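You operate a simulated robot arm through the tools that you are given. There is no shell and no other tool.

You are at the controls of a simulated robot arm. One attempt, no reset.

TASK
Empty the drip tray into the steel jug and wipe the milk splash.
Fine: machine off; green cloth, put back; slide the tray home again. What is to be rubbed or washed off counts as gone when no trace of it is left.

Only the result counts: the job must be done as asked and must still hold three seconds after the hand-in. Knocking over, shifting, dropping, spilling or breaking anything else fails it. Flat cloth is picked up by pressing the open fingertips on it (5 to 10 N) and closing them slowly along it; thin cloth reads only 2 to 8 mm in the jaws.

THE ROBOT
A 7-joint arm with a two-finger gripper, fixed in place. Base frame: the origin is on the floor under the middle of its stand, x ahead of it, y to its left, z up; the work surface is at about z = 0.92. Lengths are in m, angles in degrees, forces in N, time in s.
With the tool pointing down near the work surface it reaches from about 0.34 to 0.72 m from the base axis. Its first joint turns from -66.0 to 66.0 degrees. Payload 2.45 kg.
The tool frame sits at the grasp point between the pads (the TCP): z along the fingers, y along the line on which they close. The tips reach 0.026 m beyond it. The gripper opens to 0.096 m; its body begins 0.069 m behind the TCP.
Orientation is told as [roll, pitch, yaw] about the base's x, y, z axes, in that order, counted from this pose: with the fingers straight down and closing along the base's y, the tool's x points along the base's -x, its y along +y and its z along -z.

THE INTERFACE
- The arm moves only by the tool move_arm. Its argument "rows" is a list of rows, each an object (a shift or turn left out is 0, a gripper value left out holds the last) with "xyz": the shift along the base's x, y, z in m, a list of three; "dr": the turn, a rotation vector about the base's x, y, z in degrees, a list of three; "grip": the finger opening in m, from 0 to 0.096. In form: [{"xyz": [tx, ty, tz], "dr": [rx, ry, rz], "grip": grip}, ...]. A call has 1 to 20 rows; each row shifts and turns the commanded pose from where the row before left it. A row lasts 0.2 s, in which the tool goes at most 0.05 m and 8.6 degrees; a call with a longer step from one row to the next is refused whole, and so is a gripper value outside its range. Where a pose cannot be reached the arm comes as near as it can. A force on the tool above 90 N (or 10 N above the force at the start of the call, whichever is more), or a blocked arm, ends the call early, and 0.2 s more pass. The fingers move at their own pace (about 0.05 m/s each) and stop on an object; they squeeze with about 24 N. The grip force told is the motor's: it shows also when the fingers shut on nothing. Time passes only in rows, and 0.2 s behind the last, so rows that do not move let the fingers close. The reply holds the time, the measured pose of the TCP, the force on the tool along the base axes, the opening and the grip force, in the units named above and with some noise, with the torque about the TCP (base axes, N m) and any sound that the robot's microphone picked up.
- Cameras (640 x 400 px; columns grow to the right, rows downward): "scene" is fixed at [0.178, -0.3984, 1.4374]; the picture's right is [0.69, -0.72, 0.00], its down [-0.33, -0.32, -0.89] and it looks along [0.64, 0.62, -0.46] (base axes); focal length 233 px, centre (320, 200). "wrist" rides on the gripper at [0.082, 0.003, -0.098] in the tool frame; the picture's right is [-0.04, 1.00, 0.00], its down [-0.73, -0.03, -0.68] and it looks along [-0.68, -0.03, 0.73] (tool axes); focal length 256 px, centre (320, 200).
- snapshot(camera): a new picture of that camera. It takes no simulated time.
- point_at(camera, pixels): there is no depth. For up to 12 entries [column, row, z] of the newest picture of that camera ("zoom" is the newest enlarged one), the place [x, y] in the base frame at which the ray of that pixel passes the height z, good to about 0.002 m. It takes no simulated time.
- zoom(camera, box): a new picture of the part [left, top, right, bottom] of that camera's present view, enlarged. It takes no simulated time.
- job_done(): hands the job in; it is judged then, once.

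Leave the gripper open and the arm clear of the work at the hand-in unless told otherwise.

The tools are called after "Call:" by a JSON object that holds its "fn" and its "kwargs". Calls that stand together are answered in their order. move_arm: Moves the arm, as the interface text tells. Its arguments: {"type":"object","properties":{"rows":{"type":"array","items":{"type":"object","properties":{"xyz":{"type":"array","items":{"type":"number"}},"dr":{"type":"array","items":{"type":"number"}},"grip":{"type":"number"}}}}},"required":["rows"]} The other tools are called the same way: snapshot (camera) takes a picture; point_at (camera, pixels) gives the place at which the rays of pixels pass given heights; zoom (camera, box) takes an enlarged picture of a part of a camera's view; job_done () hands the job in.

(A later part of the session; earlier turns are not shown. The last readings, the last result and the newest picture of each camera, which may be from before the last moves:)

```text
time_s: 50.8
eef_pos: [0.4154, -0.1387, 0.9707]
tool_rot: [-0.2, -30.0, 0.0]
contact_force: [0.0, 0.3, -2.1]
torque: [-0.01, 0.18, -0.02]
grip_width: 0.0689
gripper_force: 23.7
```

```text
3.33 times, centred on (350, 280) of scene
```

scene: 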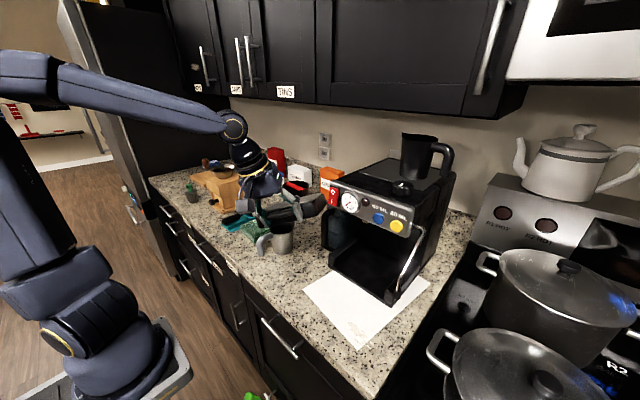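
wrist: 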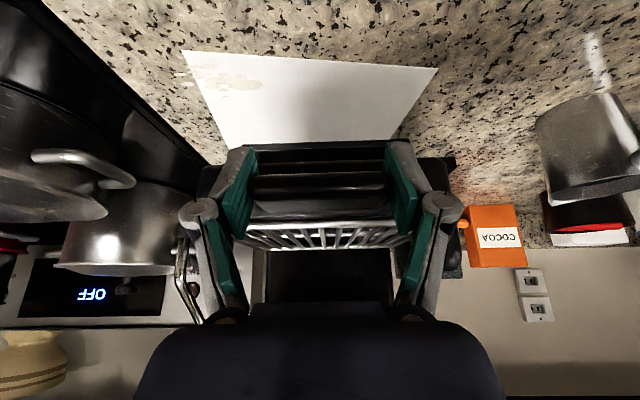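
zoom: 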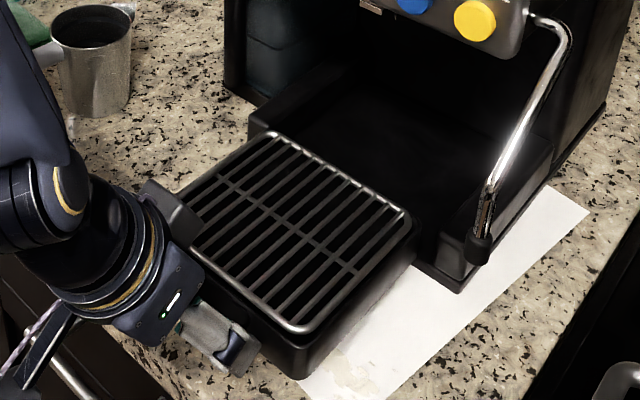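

The y reading is −0.1387, but −0.142 was expected. I'll take another reading before inserting.

Call:
{"fn": "move_arm", "kwargs": {"rows": [{}]}}

Call:
{"fn": "snapshot", "kwargs": {"camera": "wrist"}}

```text
time_s: 51.2
eef_pos: [0.4161, -0.1399, 0.9716]
tool_rot: [-0.2, -30.0, -0.1]
contact_force: [0.0, -0.2, -2.2]
torque: [0.01, 0.17, -0.02]
grip_width: 0.0688
gripper_force: 23.9
```

```text
taken
```

wrist: 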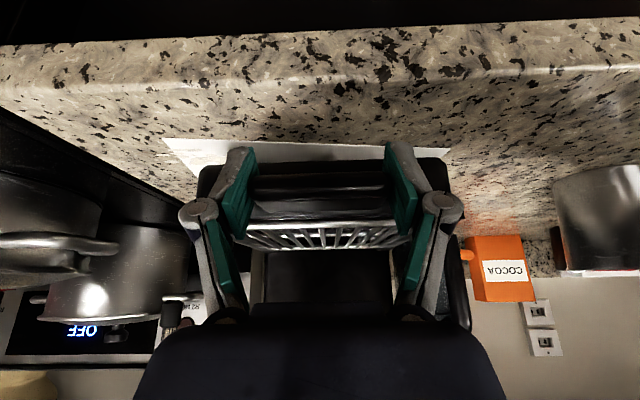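

The reading is about −0.140, so I'll shift 1 mm right and slide in 6 cm at this height, watching the side force.

Call:
{"fn": "move_arm", "kwargs": {"rows": [{"xyz": [0.006, -0.001, -0.0005]}, {"xyz": [0.01, 0, 0]}, {"xyz": [0.01, 0, 0]}, {"xyz": [0.01, 0, 0]}, {"xyz": [0.01, 0, 0]}, {"xyz": [0.01, 0, 0]}, {"xyz": [0.005, 0, 0]}, {}]}}

Call:
{"fn": "zoom", "kwargs": {"camera": "scene", "box": [300, 220, 420, 330]}}

Call:
{"fn": "zoom", "kwargs": {"camera": "wrist", "box": [170, 100, 470, 290]}}

```text
time_s: 53.0
eef_pos: [0.4753, -0.1424, 0.9701]
tool_rot: [-0.2, -30.0, 0.0]
contact_force: [0.0, 0.7, -1.9]
torque: [-0.04, 0.16, -0.02]
grip_width: 0.069
gripper_force: 24.2
```

```text
3.64 times, centred on (360, 275) of scene
```

zoom: 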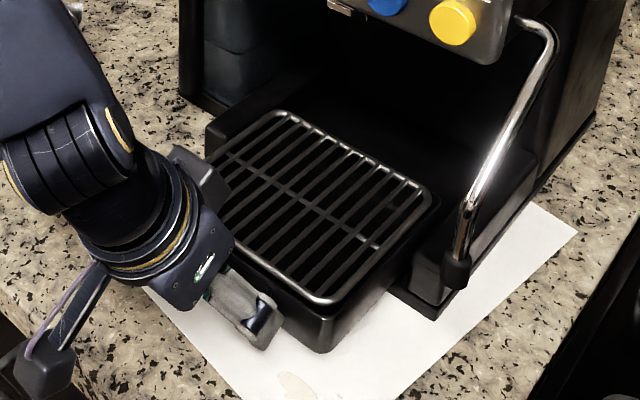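

```text
2.11 times, centred on (320, 195) of wrist
```

zoom: 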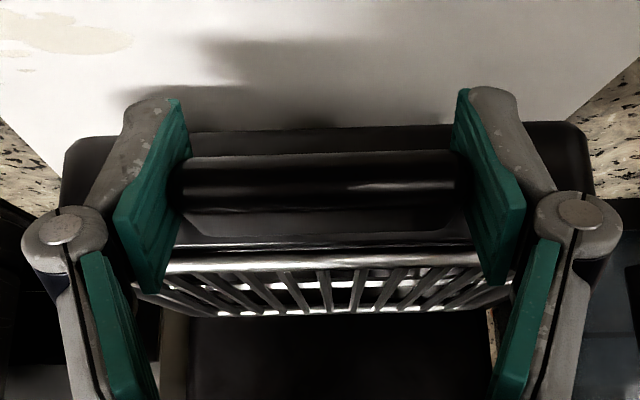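

The tray is aligned between the rails, with only a very slight droop (about 1°). I'll lower it the 12 mm onto its seat here and watch for contact.

Call:
{"fn": "move_arm", "kwargs": {"rows": [{"xyz": [0.001, 0, -0.003]}, {"xyz": [0.001, 0, -0.003]}, {"xyz": [0, 0, -0.003]}, {"xyz": [0, 0, -0.002]}, {}]}}

Call:
{"fn": "zoom", "kwargs": {"camera": "wrist", "box": [170, 100, 470, 290]}}

```text
time_s: 54.2
eef_pos: [0.4779, -0.1422, 0.959]
tool_rot: [-0.1, -30.1, 0.0]
contact_force: [2.9, 0.7, 3.4]
torque: [0.07, -0.81, 0.04]
grip_width: 0.0687
gripper_force: 23.9
```

```text
2.11 times, centred on (320, 195) of wrist
```

zoom: 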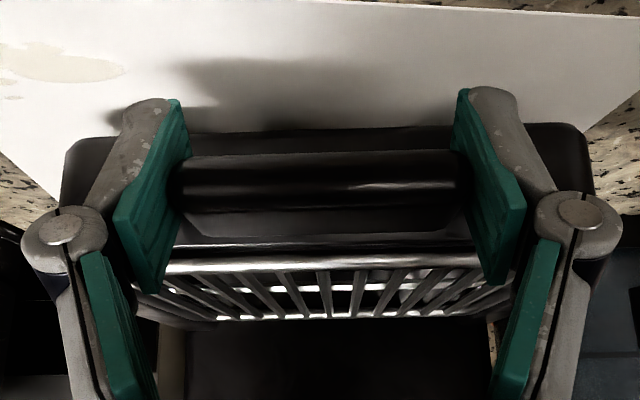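

The tray is touching its seat and has been nudged level again (torque −0.8 N·m, force +3 N). Now I'll slide it in slowly, half the way first.

Call:
{"fn": "move_arm", "kwargs": {"rows": [{"xyz": [0.006, 0, 0]}, {"xyz": [0.01, 0, 0]}, {"xyz": [0.01, 0, 0]}, {"xyz": [0.01, 0, 0]}, {"xyz": [0.01, 0, 0]}, {"xyz": [0.006, 0, 0]}, {}]}}

Call:
{"fn": "zoom", "kwargs": {"camera": "wrist", "box": [130, 100, 510, 290]}}

Call:
{"fn": "zoom", "kwargs": {"camera": "scene", "box": [300, 220, 420, 330]}}

```text
time_s: 55.8
eef_pos: [0.5307, -0.1417, 0.9572]
tool_rot: [-0.2, -29.9, 0.0]
contact_force: [-0.4, 1.0, -0.8]
torque: [0.03, 0.14, 0.05]
grip_width: 0.0688
gripper_force: 23.7
```

```text
1.68 times, centred on (320, 195) of wrist
```

zoom: 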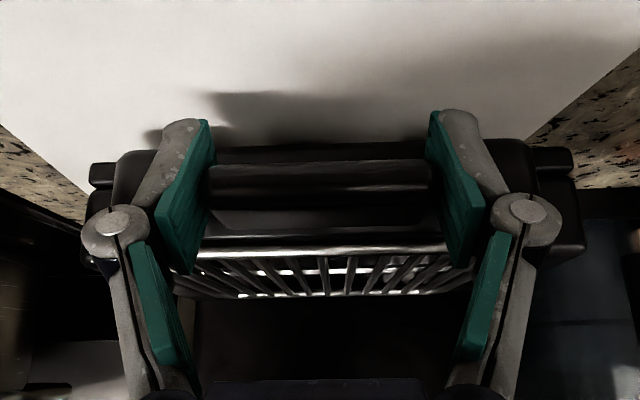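

```text
3.64 times, centred on (360, 275) of scene
```

zoom: 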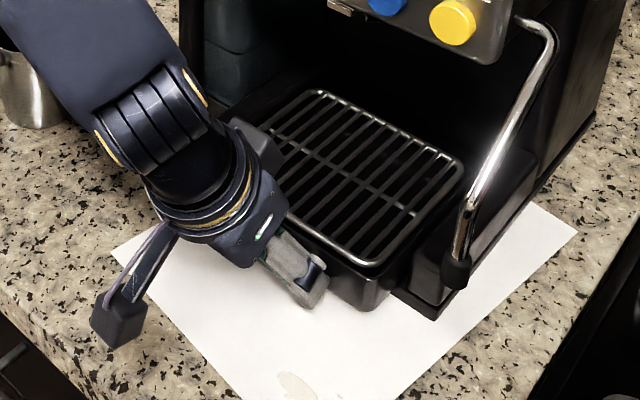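

It slides smoothly at x = 0.531. I'll continue to the original position (x≈0.577) with finer steps at the end.

Call:
{"fn": "move_arm", "kwargs": {"rows": [{"xyz": [0.01, 0, 0]}, {"xyz": [0.01, 0, 0]}, {"xyz": [0.01, 0, 0]}, {"xyz": [0.008, 0, 0]}, {"xyz": [0.004, 0, 0]}, {"xyz": [0.002, 0, 0]}, {"xyz": [0.001, 0, 0]}, {}]}}

Call:
{"fn": "zoom", "kwargs": {"camera": "wrist", "box": [130, 100, 510, 290]}}

Call:
{"fn": "zoom", "kwargs": {"camera": "scene", "box": [320, 235, 420, 310]}}

```text
time_s: 57.6
eef_pos: [0.5747, -0.1428, 0.9595]
tool_rot: [-0.3, -30.0, -0.1]
contact_force: [0.2, 0.3, -1.9]
torque: [0.0, 0.13, 0.0]
grip_width: 0.0689
gripper_force: 24.4
```

```text
1.68 times, centred on (320, 195) of wrist
```

zoom: 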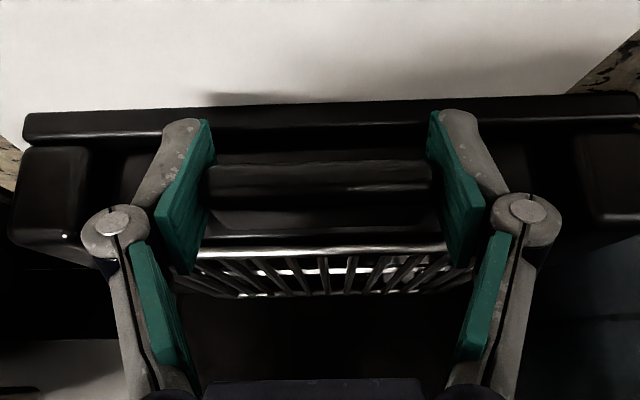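

```text
5.33 times, centred on (370, 272) of scene
```

zoom: 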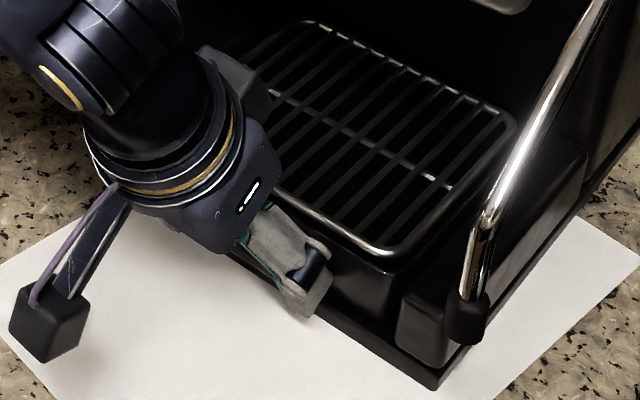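

No stop force yet, and I'm still carrying the tray's weight. I'll lower 1.5 mm so it sits, then nudge forward 1 mm at a time to feel for the end stop.

Call:
{"fn": "move_arm", "kwargs": {"rows": [{"xyz": [0, 0, -0.0015]}, {"xyz": [0.001, 0, 0]}, {"xyz": [0.001, 0, 0]}, {}]}}

```text
time_s: 58.6
eef_pos: [0.5763, -0.142, 0.9576]
tool_rot: [-0.3, -30.0, 0.0]
contact_force: [-2.8, -0.9, 9.2]
torque: [-0.01, 0.02, -0.01]
grip_width: 0.0688
gripper_force: 24.4
```

It's seated (9 N on the seat), with −2.8 N in x. I'll ease up 0.8 mm and push one more millimetre to tell the stop from friction.

Call:
{"fn": "move_arm", "kwargs": {"rows": [{"xyz": [0, 0, 0.0008]}, {"xyz": [0.001, 0, 0]}, {}]}}

Call:
{"fn": "zoom", "kwargs": {"camera": "scene", "box": [320, 235, 420, 310]}}

```text
time_s: 59.4
eef_pos: [0.5779, -0.1425, 0.9584]
tool_rot: [-0.2, -30.0, 0.1]
contact_force: [0.2, -0.5, -0.6]
torque: [-0.02, -0.03, -0.02]
grip_width: 0.0688
gripper_force: 24.4
```

```text
5.33 times, centred on (370, 272) of scene
```

zoom: 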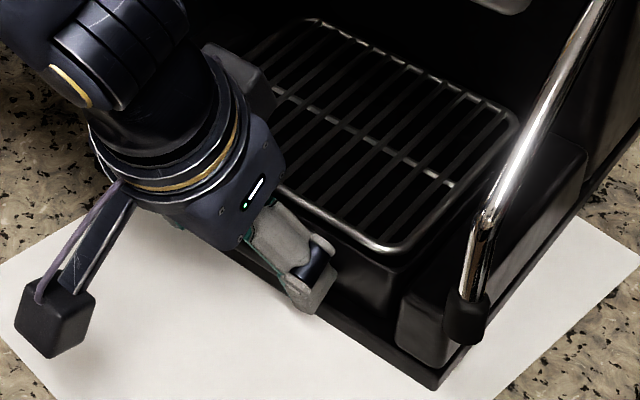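

There's no resistance here, so the end stop isn't limiting. I'll compare the wrist view with the one taken right after gripping (x = 0.5772) to check how deep the tray sits.

Call:
{"fn": "snapshot", "kwargs": {"camera": "wrist"}}

Call:
{"fn": "point_at", "kwargs": {"camera": "zoom", "pixels": [[388, 256, 0.97], [517, 120, 0.97], [302, 20, 0.97]]}}

```text
taken
```

wrist: 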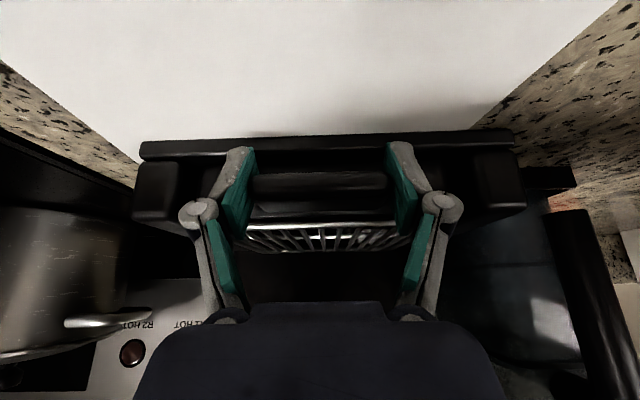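

```text
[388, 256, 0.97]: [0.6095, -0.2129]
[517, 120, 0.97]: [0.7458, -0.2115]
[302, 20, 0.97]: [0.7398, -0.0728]
```

The machine's lip and blocks are in the same pixels as right after gripping, within about 1 mm, so the tray is home. I'll lower 0.7 mm to seat it, open the gripper, then back off diagonally.

Call:
{"fn": "move_arm", "kwargs": {"rows": [{"xyz": [0, 0, -0.0007]}, {"grip": 0.075}, {"grip": 0.085}, {"grip": 0.096}, {"grip": 0.096}, {}]}}

Call:
{"fn": "snapshot", "kwargs": {"camera": "wrist"}}

```text
time_s: 60.8
eef_pos: [0.5787, -0.1418, 0.9575]
tool_rot: [-0.2, -30.0, 0.0]
contact_force: [-0.6, 0.2, 0.1]
torque: [-0.01, 0.0, 0.0]
grip_width: 0.0961
gripper_force: 0.0
```

```text
taken
```

wrist: 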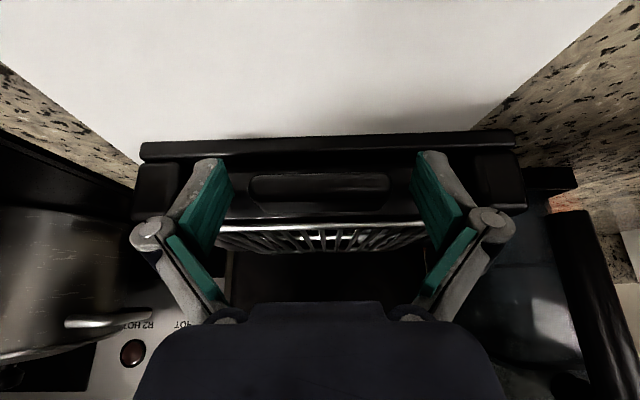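

Released. I'll retreat diagonally back and up, away from the handle.

Call:
{"fn": "move_arm", "kwargs": {"rows": [{"xyz": [-0.009, 0, 0.011]}, {"xyz": [-0.016, 0, 0.02]}, {"xyz": [-0.02, 0, 0.025]}, {"xyz": [-0.02, 0, 0.025]}, {"xyz": [-0.02, 0, 0.03]}, {"xyz": [-0.02, 0, 0.03]}, {}]}}

Call:
{"fn": "zoom", "kwargs": {"camera": "scene", "box": [320, 235, 420, 310]}}

Call:
{"fn": "snapshot", "kwargs": {"camera": "scene"}}

Call:
{"fn": "snapshot", "kwargs": {"camera": "wrist"}}

```text
time_s: 62.4
eef_pos: [0.4721, -0.1405, 1.0989]
tool_rot: [-0.3, -29.8, 0.0]
contact_force: [-0.3, 0.4, 0.5]
torque: [-0.01, -0.02, -0.01]
grip_width: 0.0959
gripper_force: 0.1
```

```text
5.33 times, centred on (370, 272) of scene
```

zoom: 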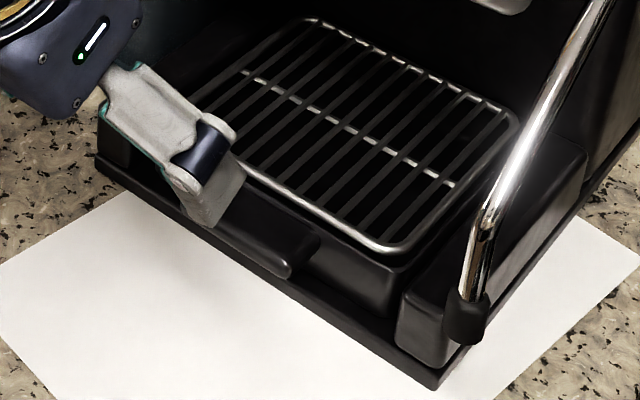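

```text
taken
```

scene: 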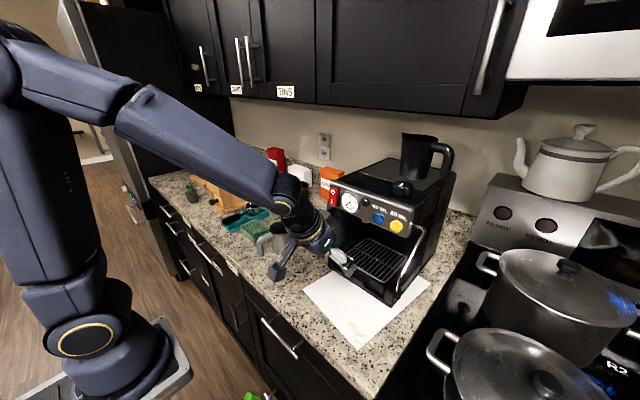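

```text
taken
```

wrist: 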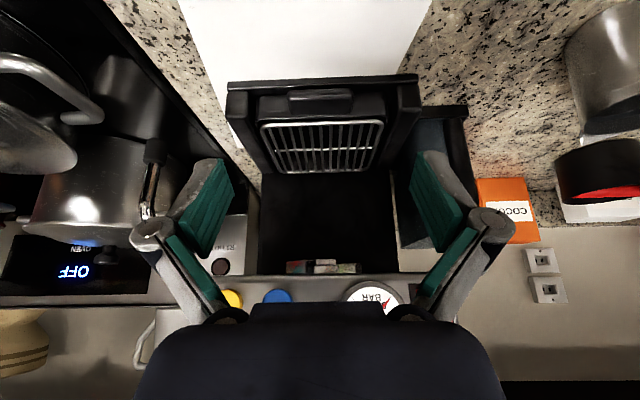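

The tray looks home. I'll measure the handle corners in this same zoom window to compare with the initial values (front-right was (0.571, −0.176), rear-right (0.6015, −0.1725)).

Call:
{"fn": "point_at", "kwargs": {"camera": "zoom", "pixels": [[290, 278, 0.96], [318, 240, 0.96], [388, 256, 0.97], [517, 118, 0.97], [305, 20, 0.97]]}}

Call:
{"fn": "zoom", "kwargs": {"camera": "wrist", "box": [210, 60, 440, 190]}}

```text
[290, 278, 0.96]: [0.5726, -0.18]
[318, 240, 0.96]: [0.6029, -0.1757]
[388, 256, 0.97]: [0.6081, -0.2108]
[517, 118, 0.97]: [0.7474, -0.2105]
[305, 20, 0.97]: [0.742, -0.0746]
```

```text
2.78 times, centred on (325, 125) of wrist
```

zoom: 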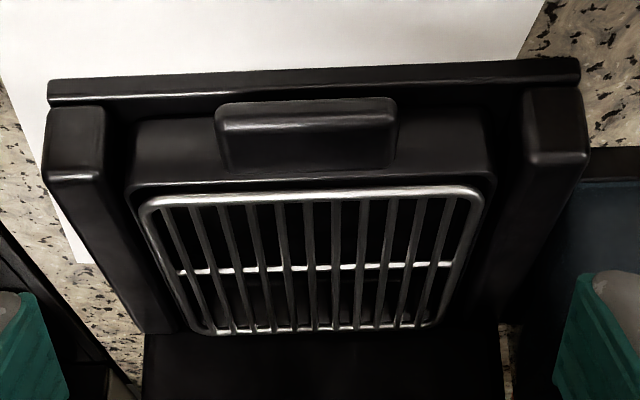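

The offsets are only about 2 mm, so the tray is home. Next comes the cloth. I'll rise, straighten the tool to point down, and move above the cloth at about (0.536, 0.286), staying high.

Call:
{"fn": "move_arm", "kwargs": {"rows": [{"xyz": [-0.01, 0.02, 0.04], "dr": [0, 3.75, 0]}, {"xyz": [-0.01, 0.03, 0.04], "dr": [0, 3.75, 0]}, {"xyz": [0, 0.04, 0.02], "dr": [0, 3.75, 0]}, {"xyz": [0, 0.045, 0], "dr": [0, 3.75, 0]}, {"xyz": [0, 0.045, 0], "dr": [0, 3.75, 0]}, {"xyz": [0, 0.045, 0], "dr": [0, 3.75, 0]}, {"xyz": [0.005, 0.045, 0], "dr": [0, 3.75, 0]}, {"xyz": [0.01, 0.045, 0], "dr": [0, 3.75, 0]}, {"xyz": [0.01, 0.045, 0]}, {"xyz": [0.01, 0.04, 0]}, {"xyz": [0.01, 0.026, 0], "grip": 0.06}, {}]}}

Call:
{"fn": "snapshot", "kwargs": {"camera": "wrist"}}

Call:
{"fn": "snapshot", "kwargs": {"camera": "scene"}}

```text
refused: row 2 steps farther than a row can; nothing moved
```

```text
taken
```

wrist: 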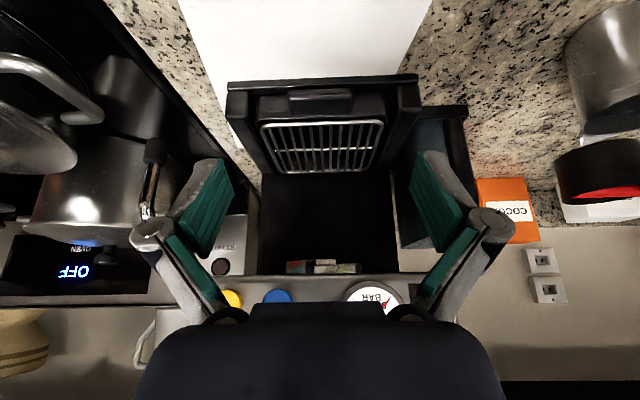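

```text
taken
```

scene: 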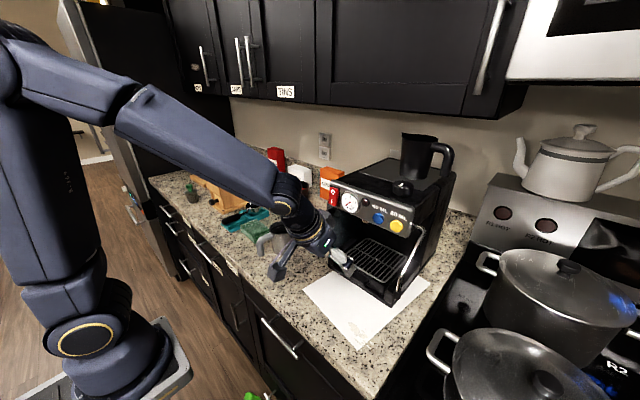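

One row was slightly too long, so I'll send it again with smaller steps.

Call:
{"fn": "move_arm", "kwargs": {"rows": [{"xyz": [-0.01, 0.015, 0.035], "dr": [0, 3.75, 0]}, {"xyz": [-0.01, 0.025, 0.035], "dr": [0, 3.75, 0]}, {"xyz": [0, 0.035, 0.02], "dr": [0, 3.75, 0]}, {"xyz": [0, 0.04, 0.005], "dr": [0, 3.75, 0]}, {"xyz": [0, 0.042, 0], "dr": [0, 3.75, 0]}, {"xyz": [0, 0.042, 0], "dr": [0, 3.75, 0]}, {"xyz": [0.005, 0.042, 0], "dr": [0, 3.75, 0]}, {"xyz": [0.01, 0.042, 0], "dr": [0, 3.75, 0]}, {"xyz": [0.01, 0.042, 0]}, {"xyz": [0.01, 0.042, 0]}, {"xyz": [0.01, 0.04, 0], "grip": 0.06}, {"xyz": [0.01, 0.02, 0]}, {}]}}

Call:
{"fn": "snapshot", "kwargs": {"camera": "wrist"}}

Call:
{"fn": "snapshot", "kwargs": {"camera": "scene"}}

```text
time_s: 65.2
eef_pos: [0.5101, 0.2847, 1.1934]
tool_rot: [-0.2, -0.1, -0.1]
contact_force: [0.8, -0.1, -0.2]
torque: [-0.03, -0.01, -0.02]
grip_width: 0.0601
gripper_force: 0.0
```

```text
taken
```

wrist: 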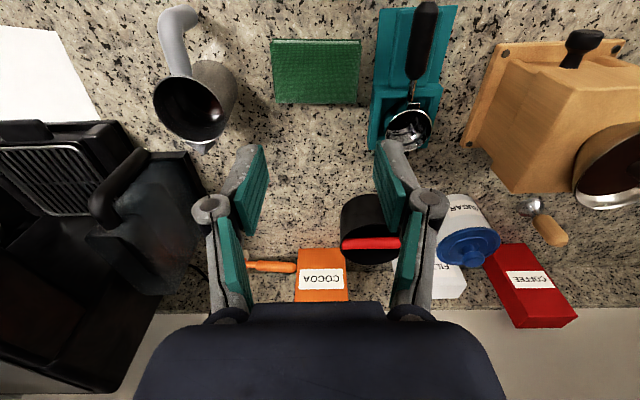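

```text
taken
```

scene: 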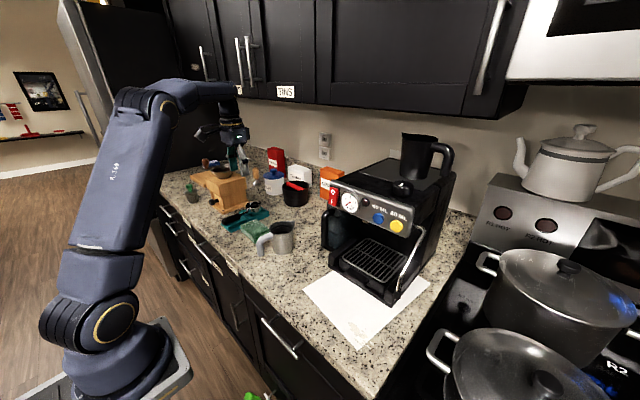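

Now I can see the cloth cleanly at (272–360, 40–103), between the jug and the teal mat. I'll zoom in for its outline and to see the jug's content.

Call:
{"fn": "zoom", "kwargs": {"camera": "wrist", "box": [230, 10, 400, 120]}}

Call:
{"fn": "point_at", "kwargs": {"camera": "wrist", "pixels": [[272, 40, 0.94], [361, 40, 0.94], [358, 103, 0.94], [274, 103, 0.94], [376, 90, 0.94], [405, 135, 0.97], [237, 90, 1.01], [195, 145, 1.01], [160, 10, 0.98], [388, 45, 0.95]]}}

Call:
{"fn": "zoom", "kwargs": {"camera": "wrist", "box": [120, 0, 260, 160]}}

```text
3.64 times, centred on (315, 65) of wrist
```

zoom: 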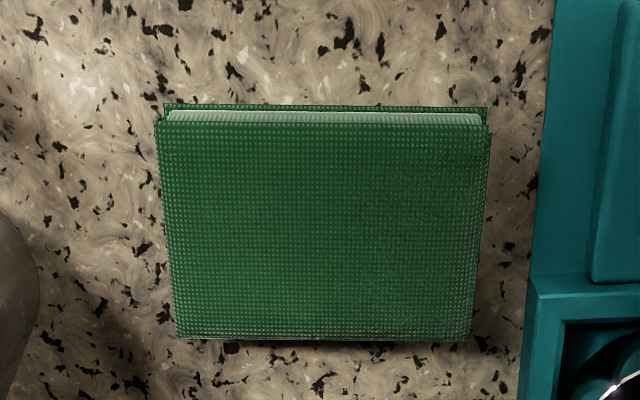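

```text
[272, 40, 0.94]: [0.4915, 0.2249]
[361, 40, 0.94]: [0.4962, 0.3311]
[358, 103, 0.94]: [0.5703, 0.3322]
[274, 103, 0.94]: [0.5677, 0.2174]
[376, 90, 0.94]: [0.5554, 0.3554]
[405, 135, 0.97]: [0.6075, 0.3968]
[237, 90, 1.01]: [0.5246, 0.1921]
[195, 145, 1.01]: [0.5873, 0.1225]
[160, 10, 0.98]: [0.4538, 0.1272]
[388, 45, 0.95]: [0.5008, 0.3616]
```

```text
2.50 times, centred on (190, 80) of wrist
```

zoom: 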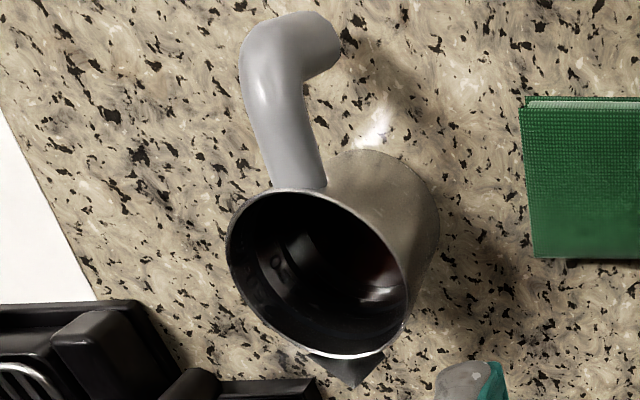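

The jug holds dark liquid. The cloth is a folded pad centred near (0.532, 0.277), about 0.075 × 0.11, with its top at z≈0.943. I'll move over its centre and come down to just above it.

Call:
{"fn": "move_arm", "kwargs": {"rows": [{"xyz": [0.011, -0.004, -0.04], "grip": 0.05}, {"xyz": [0.011, -0.004, -0.045]}, {"xyz": [0, 0, -0.045]}, {"xyz": [0, 0, -0.04]}, {"xyz": [0, 0, -0.025]}, {"xyz": [0, 0, -0.015]}, {}]}}

Call:
{"fn": "snapshot", "kwargs": {"camera": "wrist"}}

Call:
{"fn": "zoom", "kwargs": {"camera": "scene", "box": [190, 170, 310, 260]}}

```text
time_s: 66.8
eef_pos: [0.5313, 0.2762, 0.982]
tool_rot: [-0.1, 0.0, 0.0]
contact_force: [-0.1, 0.8, 0.1]
torque: [0.04, 0.01, 0.02]
grip_width: 0.0501
gripper_force: 0.0
```

```text
taken
```

wrist: 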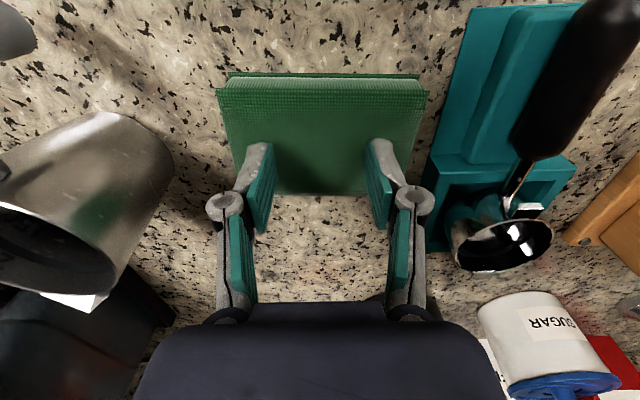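

```text
4.44 times, centred on (250, 215) of scene
```

zoom: 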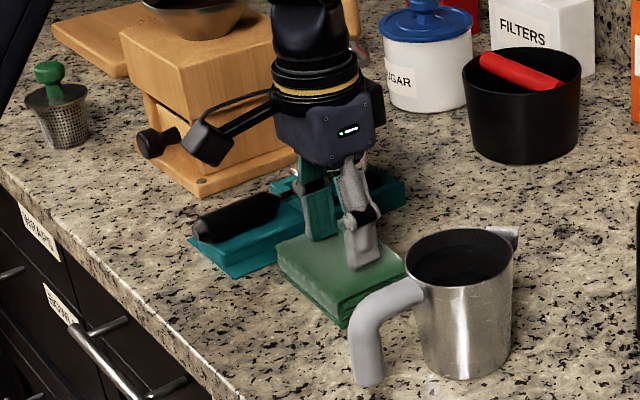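

The fingertips are about 1 cm above the cloth's middle. I'll lower in small steps until I feel 5–10 N.

Call:
{"fn": "move_arm", "kwargs": {"rows": [{"xyz": [0, 0, -0.003]}, {"xyz": [0, 0, -0.003]}, {"xyz": [0, 0, -0.003]}, {"xyz": [0, 0, -0.002]}, {}]}}

```text
time_s: 68.0
eef_pos: [0.5308, 0.2781, 0.9755]
tool_rot: [0.1, -0.5, 0.0]
contact_force: [-2.3, -6.6, 45.1]
torque: [-0.45, 0.17, 0.07]
grip_width: 0.0643
gripper_force: 21.9
```

It's pressing with 45 N already, since the cloth is stiffer and higher (top about 0.951) than I thought. I'm backing off at once.

Call:
{"fn": "move_arm", "kwargs": {"rows": [{"xyz": [0, 0, 0.003]}, {"xyz": [0, 0, 0.003]}, {}]}}

Call:
{"fn": "snapshot", "kwargs": {"camera": "wrist"}}

Call:
{"fn": "zoom", "kwargs": {"camera": "scene", "box": [220, 200, 310, 260]}}

```text
time_s: 68.8
eef_pos: [0.5316, 0.2773, 0.9776]
tool_rot: [-0.2, -0.3, 0.0]
contact_force: [7.6, -0.9, 18.6]
torque: [-0.01, -0.15, 0.05]
grip_width: 0.0537
gripper_force: 2.6
```

```text
taken
```

wrist: 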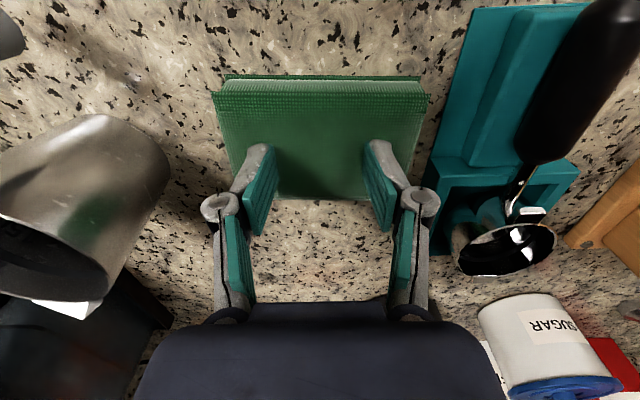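

```text
6.67 times, centred on (265, 230) of scene
```

zoom: 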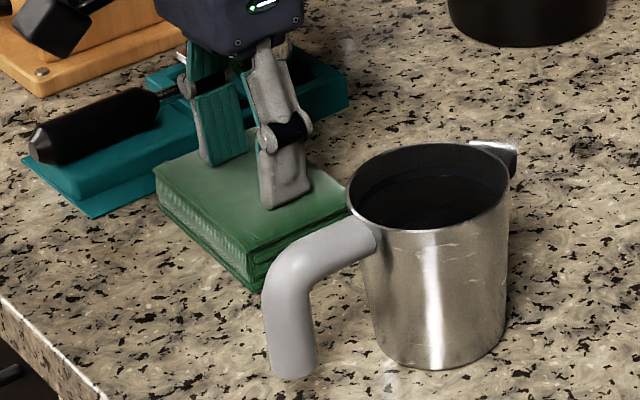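

Still 18.6 N here. I'll raise 1.2 mm to get into the 5–10 N band.

Call:
{"fn": "move_arm", "kwargs": {"rows": [{"xyz": [0, 0, 0.0012]}, {}]}}

```text
time_s: 69.4
eef_pos: [0.5309, 0.278, 0.9798]
tool_rot: [-0.1, 0.0, 0.1]
contact_force: [2.6, 1.1, 17.0]
torque: [0.0, -0.05, 0.02]
grip_width: 0.0517
gripper_force: 6.2
```

17 N, so I'll raise a bit more.

Call:
{"fn": "move_arm", "kwargs": {"rows": [{"xyz": [0, 0, 0.001]}, {}]}}

```text
time_s: 70.0
eef_pos: [0.53, 0.2773, 0.9796]
tool_rot: [-0.1, 0.2, -0.1]
contact_force: [-0.4, 0.2, 4.6]
torque: [0.04, 0.06, 0.01]
grip_width: 0.0509
gripper_force: 0.1
```

4.6 N now. I'll lower 0.3 mm and begin closing slowly along the cloth, checking the force as I go.

Call:
{"fn": "move_arm", "kwargs": {"rows": [{"xyz": [0, 0, -0.0003]}, {"grip": 0.048}, {"grip": 0.046}, {"grip": 0.044}, {"grip": 0.042}]}}

Call:
{"fn": "zoom", "kwargs": {"camera": "wrist", "box": [190, 60, 450, 240]}}

```text
time_s: 71.2
eef_pos: [0.5317, 0.2785, 0.9814]
tool_rot: [-0.1, -0.2, 0.0]
contact_force: [-1.9, 3.1, 13.2]
torque: [0.13, 0.14, 0.01]
grip_width: 0.0415
gripper_force: 6.3
```

```text
2.22 times, centred on (320, 150) of wrist
```

zoom: 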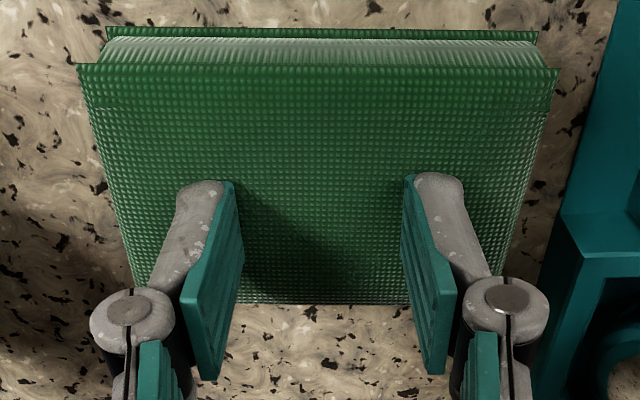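

Force rose to 13 N because the tips drop as they close. I'll raise 0.5 mm and continue closing slowly with a small lift per step.

Call:
{"fn": "move_arm", "kwargs": {"rows": [{"xyz": [0, 0, 0.0006]}, {"grip": 0.04}, {"xyz": [0, 0, 0.0001], "grip": 0.038}, {"xyz": [0, 0, 0.0001], "grip": 0.036}, {"xyz": [0, 0, 0.0001], "grip": 0.034}]}}

Call:
{"fn": "zoom", "kwargs": {"camera": "wrist", "box": [190, 60, 450, 240]}}

```text
time_s: 72.4
eef_pos: [0.5297, 0.2787, 0.982]
tool_rot: [-0.2, -0.2, 0.1]
contact_force: [3.2, 2.1, 12.8]
torque: [0.21, -0.14, -0.03]
grip_width: 0.0353
gripper_force: 0.4
```

```text
2.22 times, centred on (320, 150) of wrist
```

zoom: 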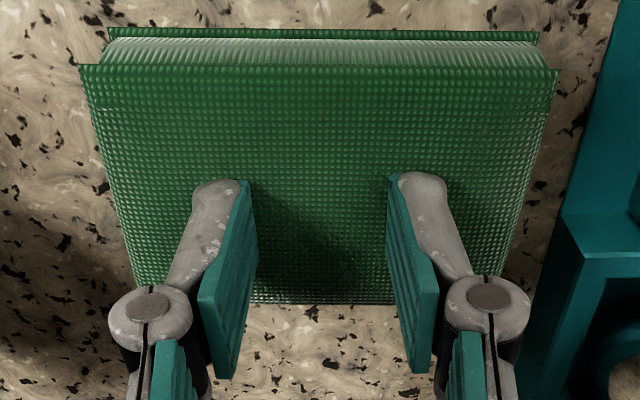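

The cloth isn't bunching yet. I'll ease the force a little and keep closing slowly.

Call:
{"fn": "move_arm", "kwargs": {"rows": [{"xyz": [0, 0, 0.0005]}, {"xyz": [0, 0, 0.0001], "grip": 0.032}, {"xyz": [0, 0, 0.0001], "grip": 0.03}, {"xyz": [0, 0, 0.0001], "grip": 0.028}, {"xyz": [0, 0, 0.0001], "grip": 0.026}]}}

Call:
{"fn": "move_arm", "kwargs": {"rows": [{"grip": 0.024}, {"xyz": [0, 0, 0.0001], "grip": 0.022}, {"xyz": [0, 0, 0.0001], "grip": 0.02}, {"xyz": [0, 0, 0.0001], "grip": 0.018}]}}

Call:
{"fn": "zoom", "kwargs": {"camera": "wrist", "box": [190, 60, 450, 240]}}

```text
time_s: 73.6
eef_pos: [0.5294, 0.2783, 0.9818]
tool_rot: [-0.2, 0.2, 0.0]
contact_force: [-1.3, 3.6, 11.0]
torque: [0.22, 0.05, 0.04]
grip_width: 0.0267
gripper_force: 0.6
```

```text
time_s: 74.6
eef_pos: [0.5301, 0.2771, 0.9824]
tool_rot: [-0.3, 0.1, -0.1]
contact_force: [-1.1, 0.8, 3.4]
torque: [0.1, 0.05, -0.01]
grip_width: 0.0189
gripper_force: 0.6
```

```text
2.22 times, centred on (320, 150) of wrist
```

zoom: 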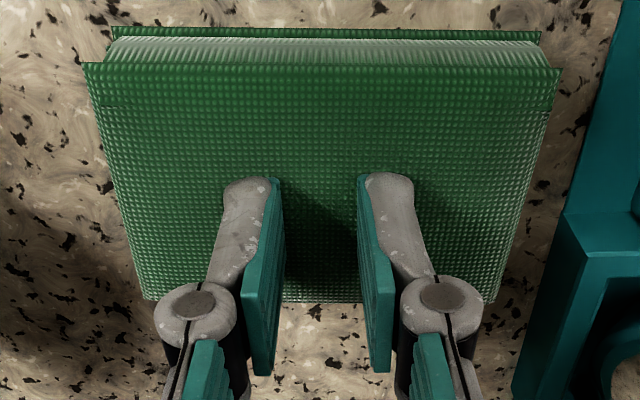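

Force is down to 3.4 N at 19 mm opening. I'll lower 0.4 mm for about 7 N and finish closing slowly.

Call:
{"fn": "move_arm", "kwargs": {"rows": [{"xyz": [0, 0, -0.0004]}, {"grip": 0.016}, {"grip": 0.014}, {"grip": 0.012}]}}

Call:
{"fn": "move_arm", "kwargs": {"rows": [{"grip": 0.01}, {"grip": 0.008}, {"grip": 0.006}, {"grip": 0.004}, {"grip": 0.002}, {"grip": 0.0}, {"grip": 0.0}]}}

Call:
{"fn": "zoom", "kwargs": {"camera": "wrist", "box": [190, 60, 450, 240]}}

```text
time_s: 75.6
eef_pos: [0.532, 0.2775, 0.9816]
tool_rot: [-0.1, 0.0, 0.1]
contact_force: [1.4, 1.5, 2.8]
torque: [0.05, -0.01, 0.0]
grip_width: 0.0126
gripper_force: 0.7
```

```text
time_s: 77.2
eef_pos: [0.5306, 0.2781, 0.9828]
tool_rot: [-0.3, 0.0, -0.1]
contact_force: [1.2, 0.2, 0.6]
torque: [-0.01, 0.01, 0.01]
grip_width: 0.0
gripper_force: 24.0
```

```text
2.22 times, centred on (320, 150) of wrist
```

zoom: 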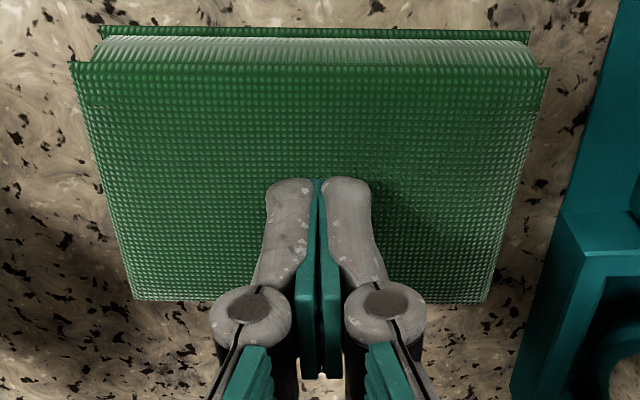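

The jaws closed on nothing (0.0 mm), as the force had faded in the final stretch. I'll retry while holding 5–10 N all the way: lift 5 mm, open to 40 mm, and press again.

Call:
{"fn": "move_arm", "kwargs": {"rows": [{"xyz": [0, 0, 0.005]}, {"grip": 0.04}, {"grip": 0.04}, {"grip": 0.04}, {"xyz": [0, 0, -0.003]}, {"xyz": [0, 0, -0.002]}, {}]}}

Call:
{"fn": "move_arm", "kwargs": {"rows": [{"xyz": [0, 0, -0.0005]}, {}]}}

```text
time_s: 78.8
eef_pos: [0.5318, 0.277, 0.9815]
tool_rot: [-0.3, 0.0, -0.1]
contact_force: [0.6, 0.5, 0.2]
torque: [-0.01, 0.0, -0.03]
grip_width: 0.0401
gripper_force: 0.0
```

```text
time_s: 79.4
eef_pos: [0.5301, 0.2777, 0.9822]
tool_rot: [-0.2, 0.0, 0.1]
contact_force: [0.1, 0.6, -1.1]
torque: [0.01, -0.02, 0.03]
grip_width: 0.04
gripper_force: 0.1
```

No contact yet. I'll go lower in 0.5 mm steps.

Call:
{"fn": "move_arm", "kwargs": {"rows": [{"xyz": [0, 0, -0.0005]}, {"xyz": [0, 0, -0.0005]}, {}]}}

Call:
{"fn": "move_arm", "kwargs": {"rows": [{"xyz": [0, 0, -0.0005]}, {}]}}

```text
time_s: 80.2
eef_pos: [0.5311, 0.2773, 0.9819]
tool_rot: [-0.1, -0.1, 0.0]
contact_force: [-0.8, 0.6, 6.6]
torque: [0.0, -0.02, -0.05]
grip_width: 0.0406
gripper_force: 0.0
```

```text
time_s: 80.8
eef_pos: [0.5313, 0.2768, 0.9802]
tool_rot: [-0.2, -0.1, 0.0]
contact_force: [-2.1, -0.3, 13.6]
torque: [0.01, 0.08, 0.01]
grip_width: 0.0418
gripper_force: 1.1
```

6.6 N, then 13.6 N. I'll go back up 0.4 mm (about 8 N), then close 2 mm per row, reading the force every few millimetres.

Call:
{"fn": "move_arm", "kwargs": {"rows": [{"xyz": [0, 0, 0.0004]}, {"grip": 0.038}, {"grip": 0.036}]}}

Call:
{"fn": "move_arm", "kwargs": {"rows": [{"grip": 0.034}, {"grip": 0.032}]}}

```text
time_s: 81.6
eef_pos: [0.5306, 0.2776, 0.9823]
tool_rot: [0.0, -0.2, 0.0]
contact_force: [-0.4, 2.0, 21.2]
torque: [0.17, 0.05, -0.01]
grip_width: 0.037
gripper_force: 7.3
```

```text
time_s: 82.2
eef_pos: [0.5313, 0.2788, 0.9807]
tool_rot: [-0.1, -0.1, -0.1]
contact_force: [-0.3, 2.0, 28.9]
torque: [0.29, 0.0, 0.04]
grip_width: 0.0307
gripper_force: 8.2
```

Force climbs to 29 N while closing. I'll raise 1.5 mm to bring it back, then continue.

Call:
{"fn": "move_arm", "kwargs": {"rows": [{"xyz": [0, 0, 0.0012]}, {}]}}

Call:
{"fn": "zoom", "kwargs": {"camera": "wrist", "box": [190, 60, 450, 240]}}

```text
time_s: 82.8
eef_pos: [0.5319, 0.2761, 0.9821]
tool_rot: [-0.2, 0.0, 0.0]
contact_force: [4.0, 3.1, 14.5]
torque: [0.31, -0.09, -0.04]
grip_width: 0.0332
gripper_force: 3.0
```

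```text
2.22 times, centred on (320, 150) of wrist
```

zoom: 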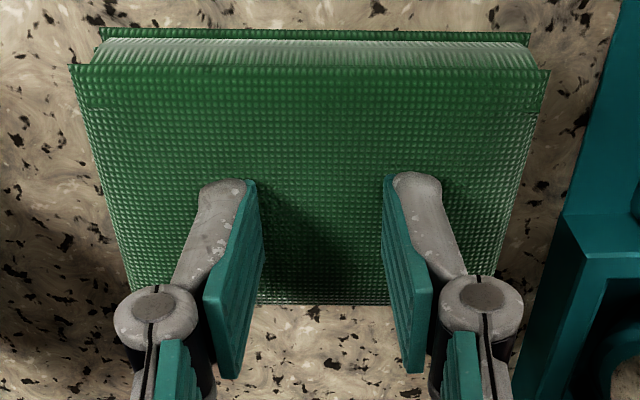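

The fingertips just slide over the pad without gathering it, so it behaves like a firm folded block. Its narrow side is about 75 mm, which fits in the jaws, so I'll grip it by its sides instead. I'll lift, open fully, and turn the gripper 90° so it closes along x.

Call:
{"fn": "move_arm", "kwargs": {"rows": [{"xyz": [0, 0, 0.02]}, {"xyz": [0, 0, 0.04], "grip": 0.096}, {"dr": [0, 0, 8]}, {"dr": [0, 0, 8]}, {"dr": [0, 0, 8]}, {"dr": [0, 0, 8]}, {"dr": [0, 0, 8]}, {"dr": [0, 0, 8]}, {"dr": [0, 0, 8]}, {"dr": [0, 0, 8]}, {"dr": [0, 0, 8]}, {"dr": [0, 0, 8]}, {"dr": [0, 0, 8]}, {"dr": [0, 0, 2]}, {}]}}

Call:
{"fn": "snapshot", "kwargs": {"camera": "wrist"}}

Call:
{"fn": "zoom", "kwargs": {"camera": "scene", "box": [190, 170, 310, 260]}}

```text
time_s: 86.0
eef_pos: [0.5302, 0.2772, 1.0409]
tool_rot: [-0.2, 0.0, 90.1]
contact_force: [-0.6, -0.4, -0.7]
torque: [0.0, 0.03, 0.05]
grip_width: 0.0959
gripper_force: 0.2
```

```text
taken
```

wrist: 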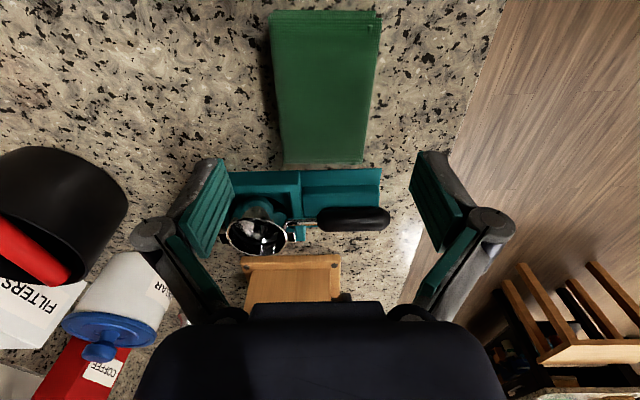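

```text
4.44 times, centred on (250, 215) of scene
```

zoom: 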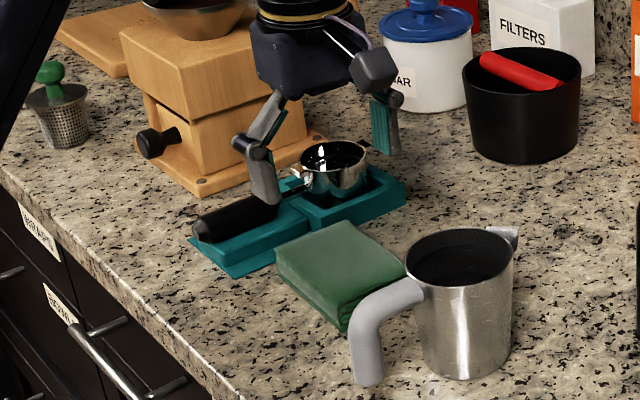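

I now view the cloth from its −y side, at (270–382, 12–163). I'll get its exact outline at top height.

Call:
{"fn": "point_at", "kwargs": {"camera": "wrist", "pixels": [[270, 22, 0.942], [381, 22, 0.942], [364, 163, 0.942], [284, 163, 0.942], [271, 11, 0.92], [381, 11, 0.92], [300, 172, 0.935], [380, 172, 0.935], [388, 215, 0.97]]}}

Call:
{"fn": "zoom", "kwargs": {"camera": "wrist", "box": [240, 0, 420, 180]}}

```text
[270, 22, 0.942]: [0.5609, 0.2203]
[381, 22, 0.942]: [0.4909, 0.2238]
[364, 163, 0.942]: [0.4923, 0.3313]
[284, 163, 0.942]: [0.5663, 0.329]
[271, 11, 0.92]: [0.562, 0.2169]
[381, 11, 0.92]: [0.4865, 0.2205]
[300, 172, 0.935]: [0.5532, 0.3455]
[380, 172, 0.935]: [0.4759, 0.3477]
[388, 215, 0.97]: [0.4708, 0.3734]
```

```text
2.22 times, centred on (330, 90) of wrist
```

zoom: 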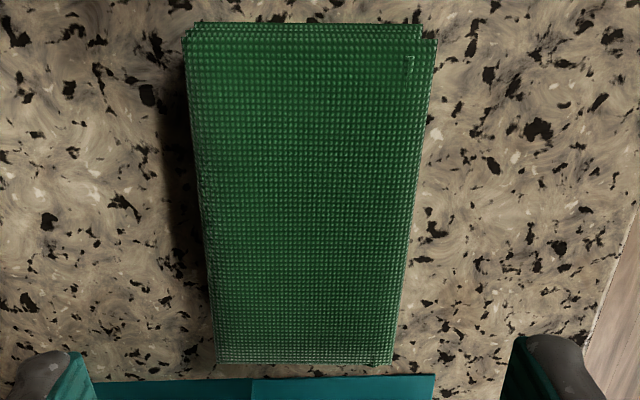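

The cloth's top spans x 0.491–0.566 and y 0.221–0.331. I'll centre on it and lower with the fingers straddling its two long sides, stopping above the counter.

Call:
{"fn": "move_arm", "kwargs": {"rows": [{"xyz": [-0.0015, -0.001, -0.02]}, {"xyz": [0, 0, -0.025]}, {"xyz": [0, 0, -0.02]}, {"xyz": [0, 0, -0.01]}, {"xyz": [0, 0, -0.003]}, {}]}}

Call:
{"fn": "snapshot", "kwargs": {"camera": "wrist"}}

Call:
{"fn": "zoom", "kwargs": {"camera": "scene", "box": [210, 190, 310, 260]}}

```text
time_s: 87.4
eef_pos: [0.5287, 0.2772, 0.9637]
tool_rot: [-0.2, 0.0, 90.0]
contact_force: [0.5, 0.1, 0.6]
torque: [-0.03, -0.02, 0.03]
grip_width: 0.0963
gripper_force: 0.1
```

```text
taken
```

wrist: 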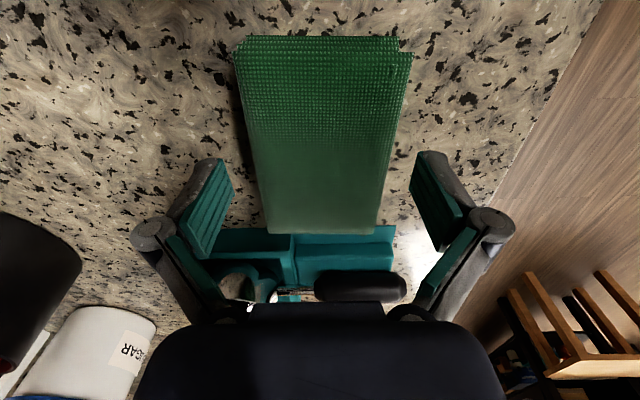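

```text
5.71 times, centred on (260, 225) of scene
```

zoom: 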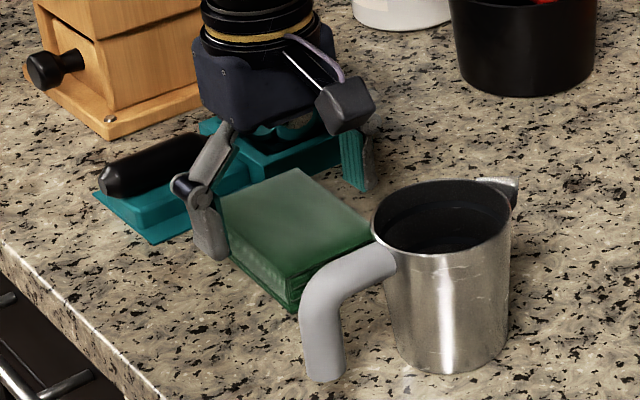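

The fingers straddle the pad without contact, with tips at about z≈0.94. I'll lower 5 mm more and close gently on the sides.

Call:
{"fn": "move_arm", "kwargs": {"rows": [{"xyz": [0, 0, -0.003]}, {"xyz": [0, 0, -0.002]}, {"grip": 0.088}, {"grip": 0.082}, {"grip": 0.078}, {"grip": 0.074}, {"grip": 0.07}, {}]}}

Call:
{"fn": "snapshot", "kwargs": {"camera": "wrist"}}

```text
time_s: 89.2
eef_pos: [0.5291, 0.2767, 0.9577]
tool_rot: [-0.2, 0.0, 89.9]
contact_force: [-1.4, 0.2, 0.8]
torque: [-0.01, 0.04, 0.01]
grip_width: 0.071
gripper_force: 0.6
```

```text
taken
```

wrist: 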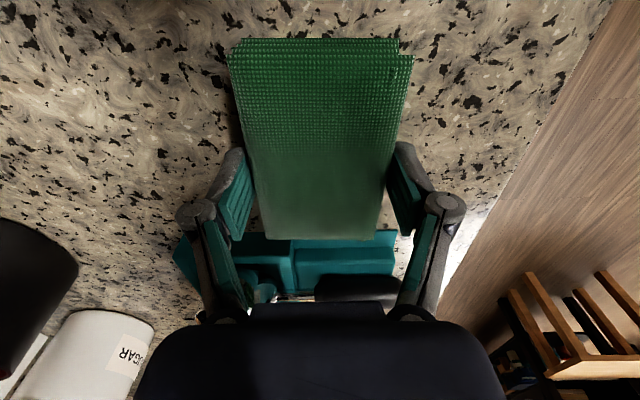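

The pads just reach the sides at 71 mm. I'll close further to see if the pad holds firm.

Call:
{"fn": "move_arm", "kwargs": {"rows": [{"grip": 0.066}, {"grip": 0.062}, {"grip": 0.058}, {}]}}

Call:
{"fn": "zoom", "kwargs": {"camera": "wrist", "box": [170, 20, 470, 260]}}

```text
time_s: 90.2
eef_pos: [0.5286, 0.2773, 0.959]
tool_rot: [-0.1, 0.0, 90.0]
contact_force: [-1.4, 0.4, 5.4]
torque: [-0.07, 0.12, -0.2]
grip_width: 0.0697
gripper_force: 23.6
```

```text
1.67 times, centred on (320, 140) of wrist
```

zoom: 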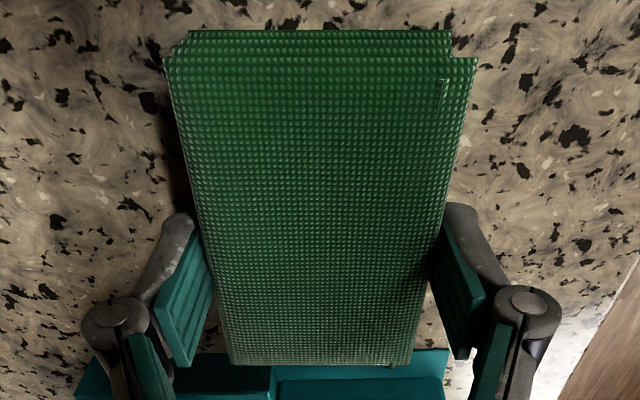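

The pad holds firm at 69.7 mm with 24 N, and I note the pick pose: (0.529, 0.277, 0.958), yaw 90°. I'll lift 2 cm and check.

Call:
{"fn": "move_arm", "kwargs": {"rows": [{"xyz": [0, 0, 0.003]}, {"xyz": [0, 0, 0.007]}, {"xyz": [0, 0, 0.01]}, {"xyz": [0, 0, 0.01]}, {}]}}

Call:
{"fn": "snapshot", "kwargs": {"camera": "wrist"}}

Call:
{"fn": "zoom", "kwargs": {"camera": "scene", "box": [210, 190, 310, 260]}}

```text
time_s: 91.4
eef_pos: [0.5299, 0.2768, 0.9893]
tool_rot: [-0.2, 0.0, 90.0]
contact_force: [0.0, 0.4, -1.4]
torque: [0.0, -0.02, 0.02]
grip_width: 0.0697
gripper_force: 23.7
```

```text
taken
```

wrist: 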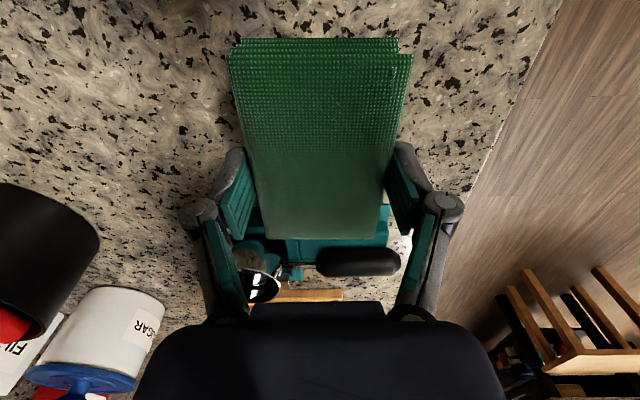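

```text
5.71 times, centred on (260, 225) of scene
```

zoom: 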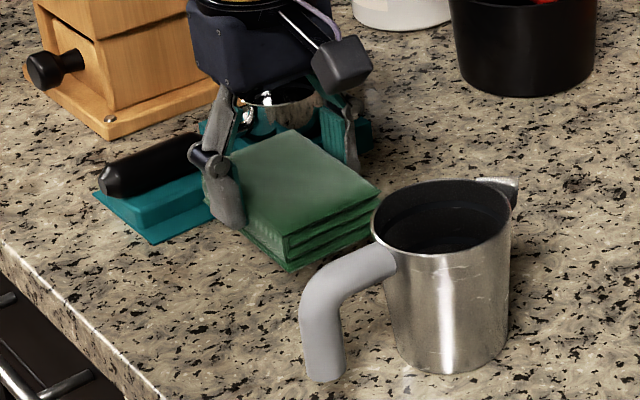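

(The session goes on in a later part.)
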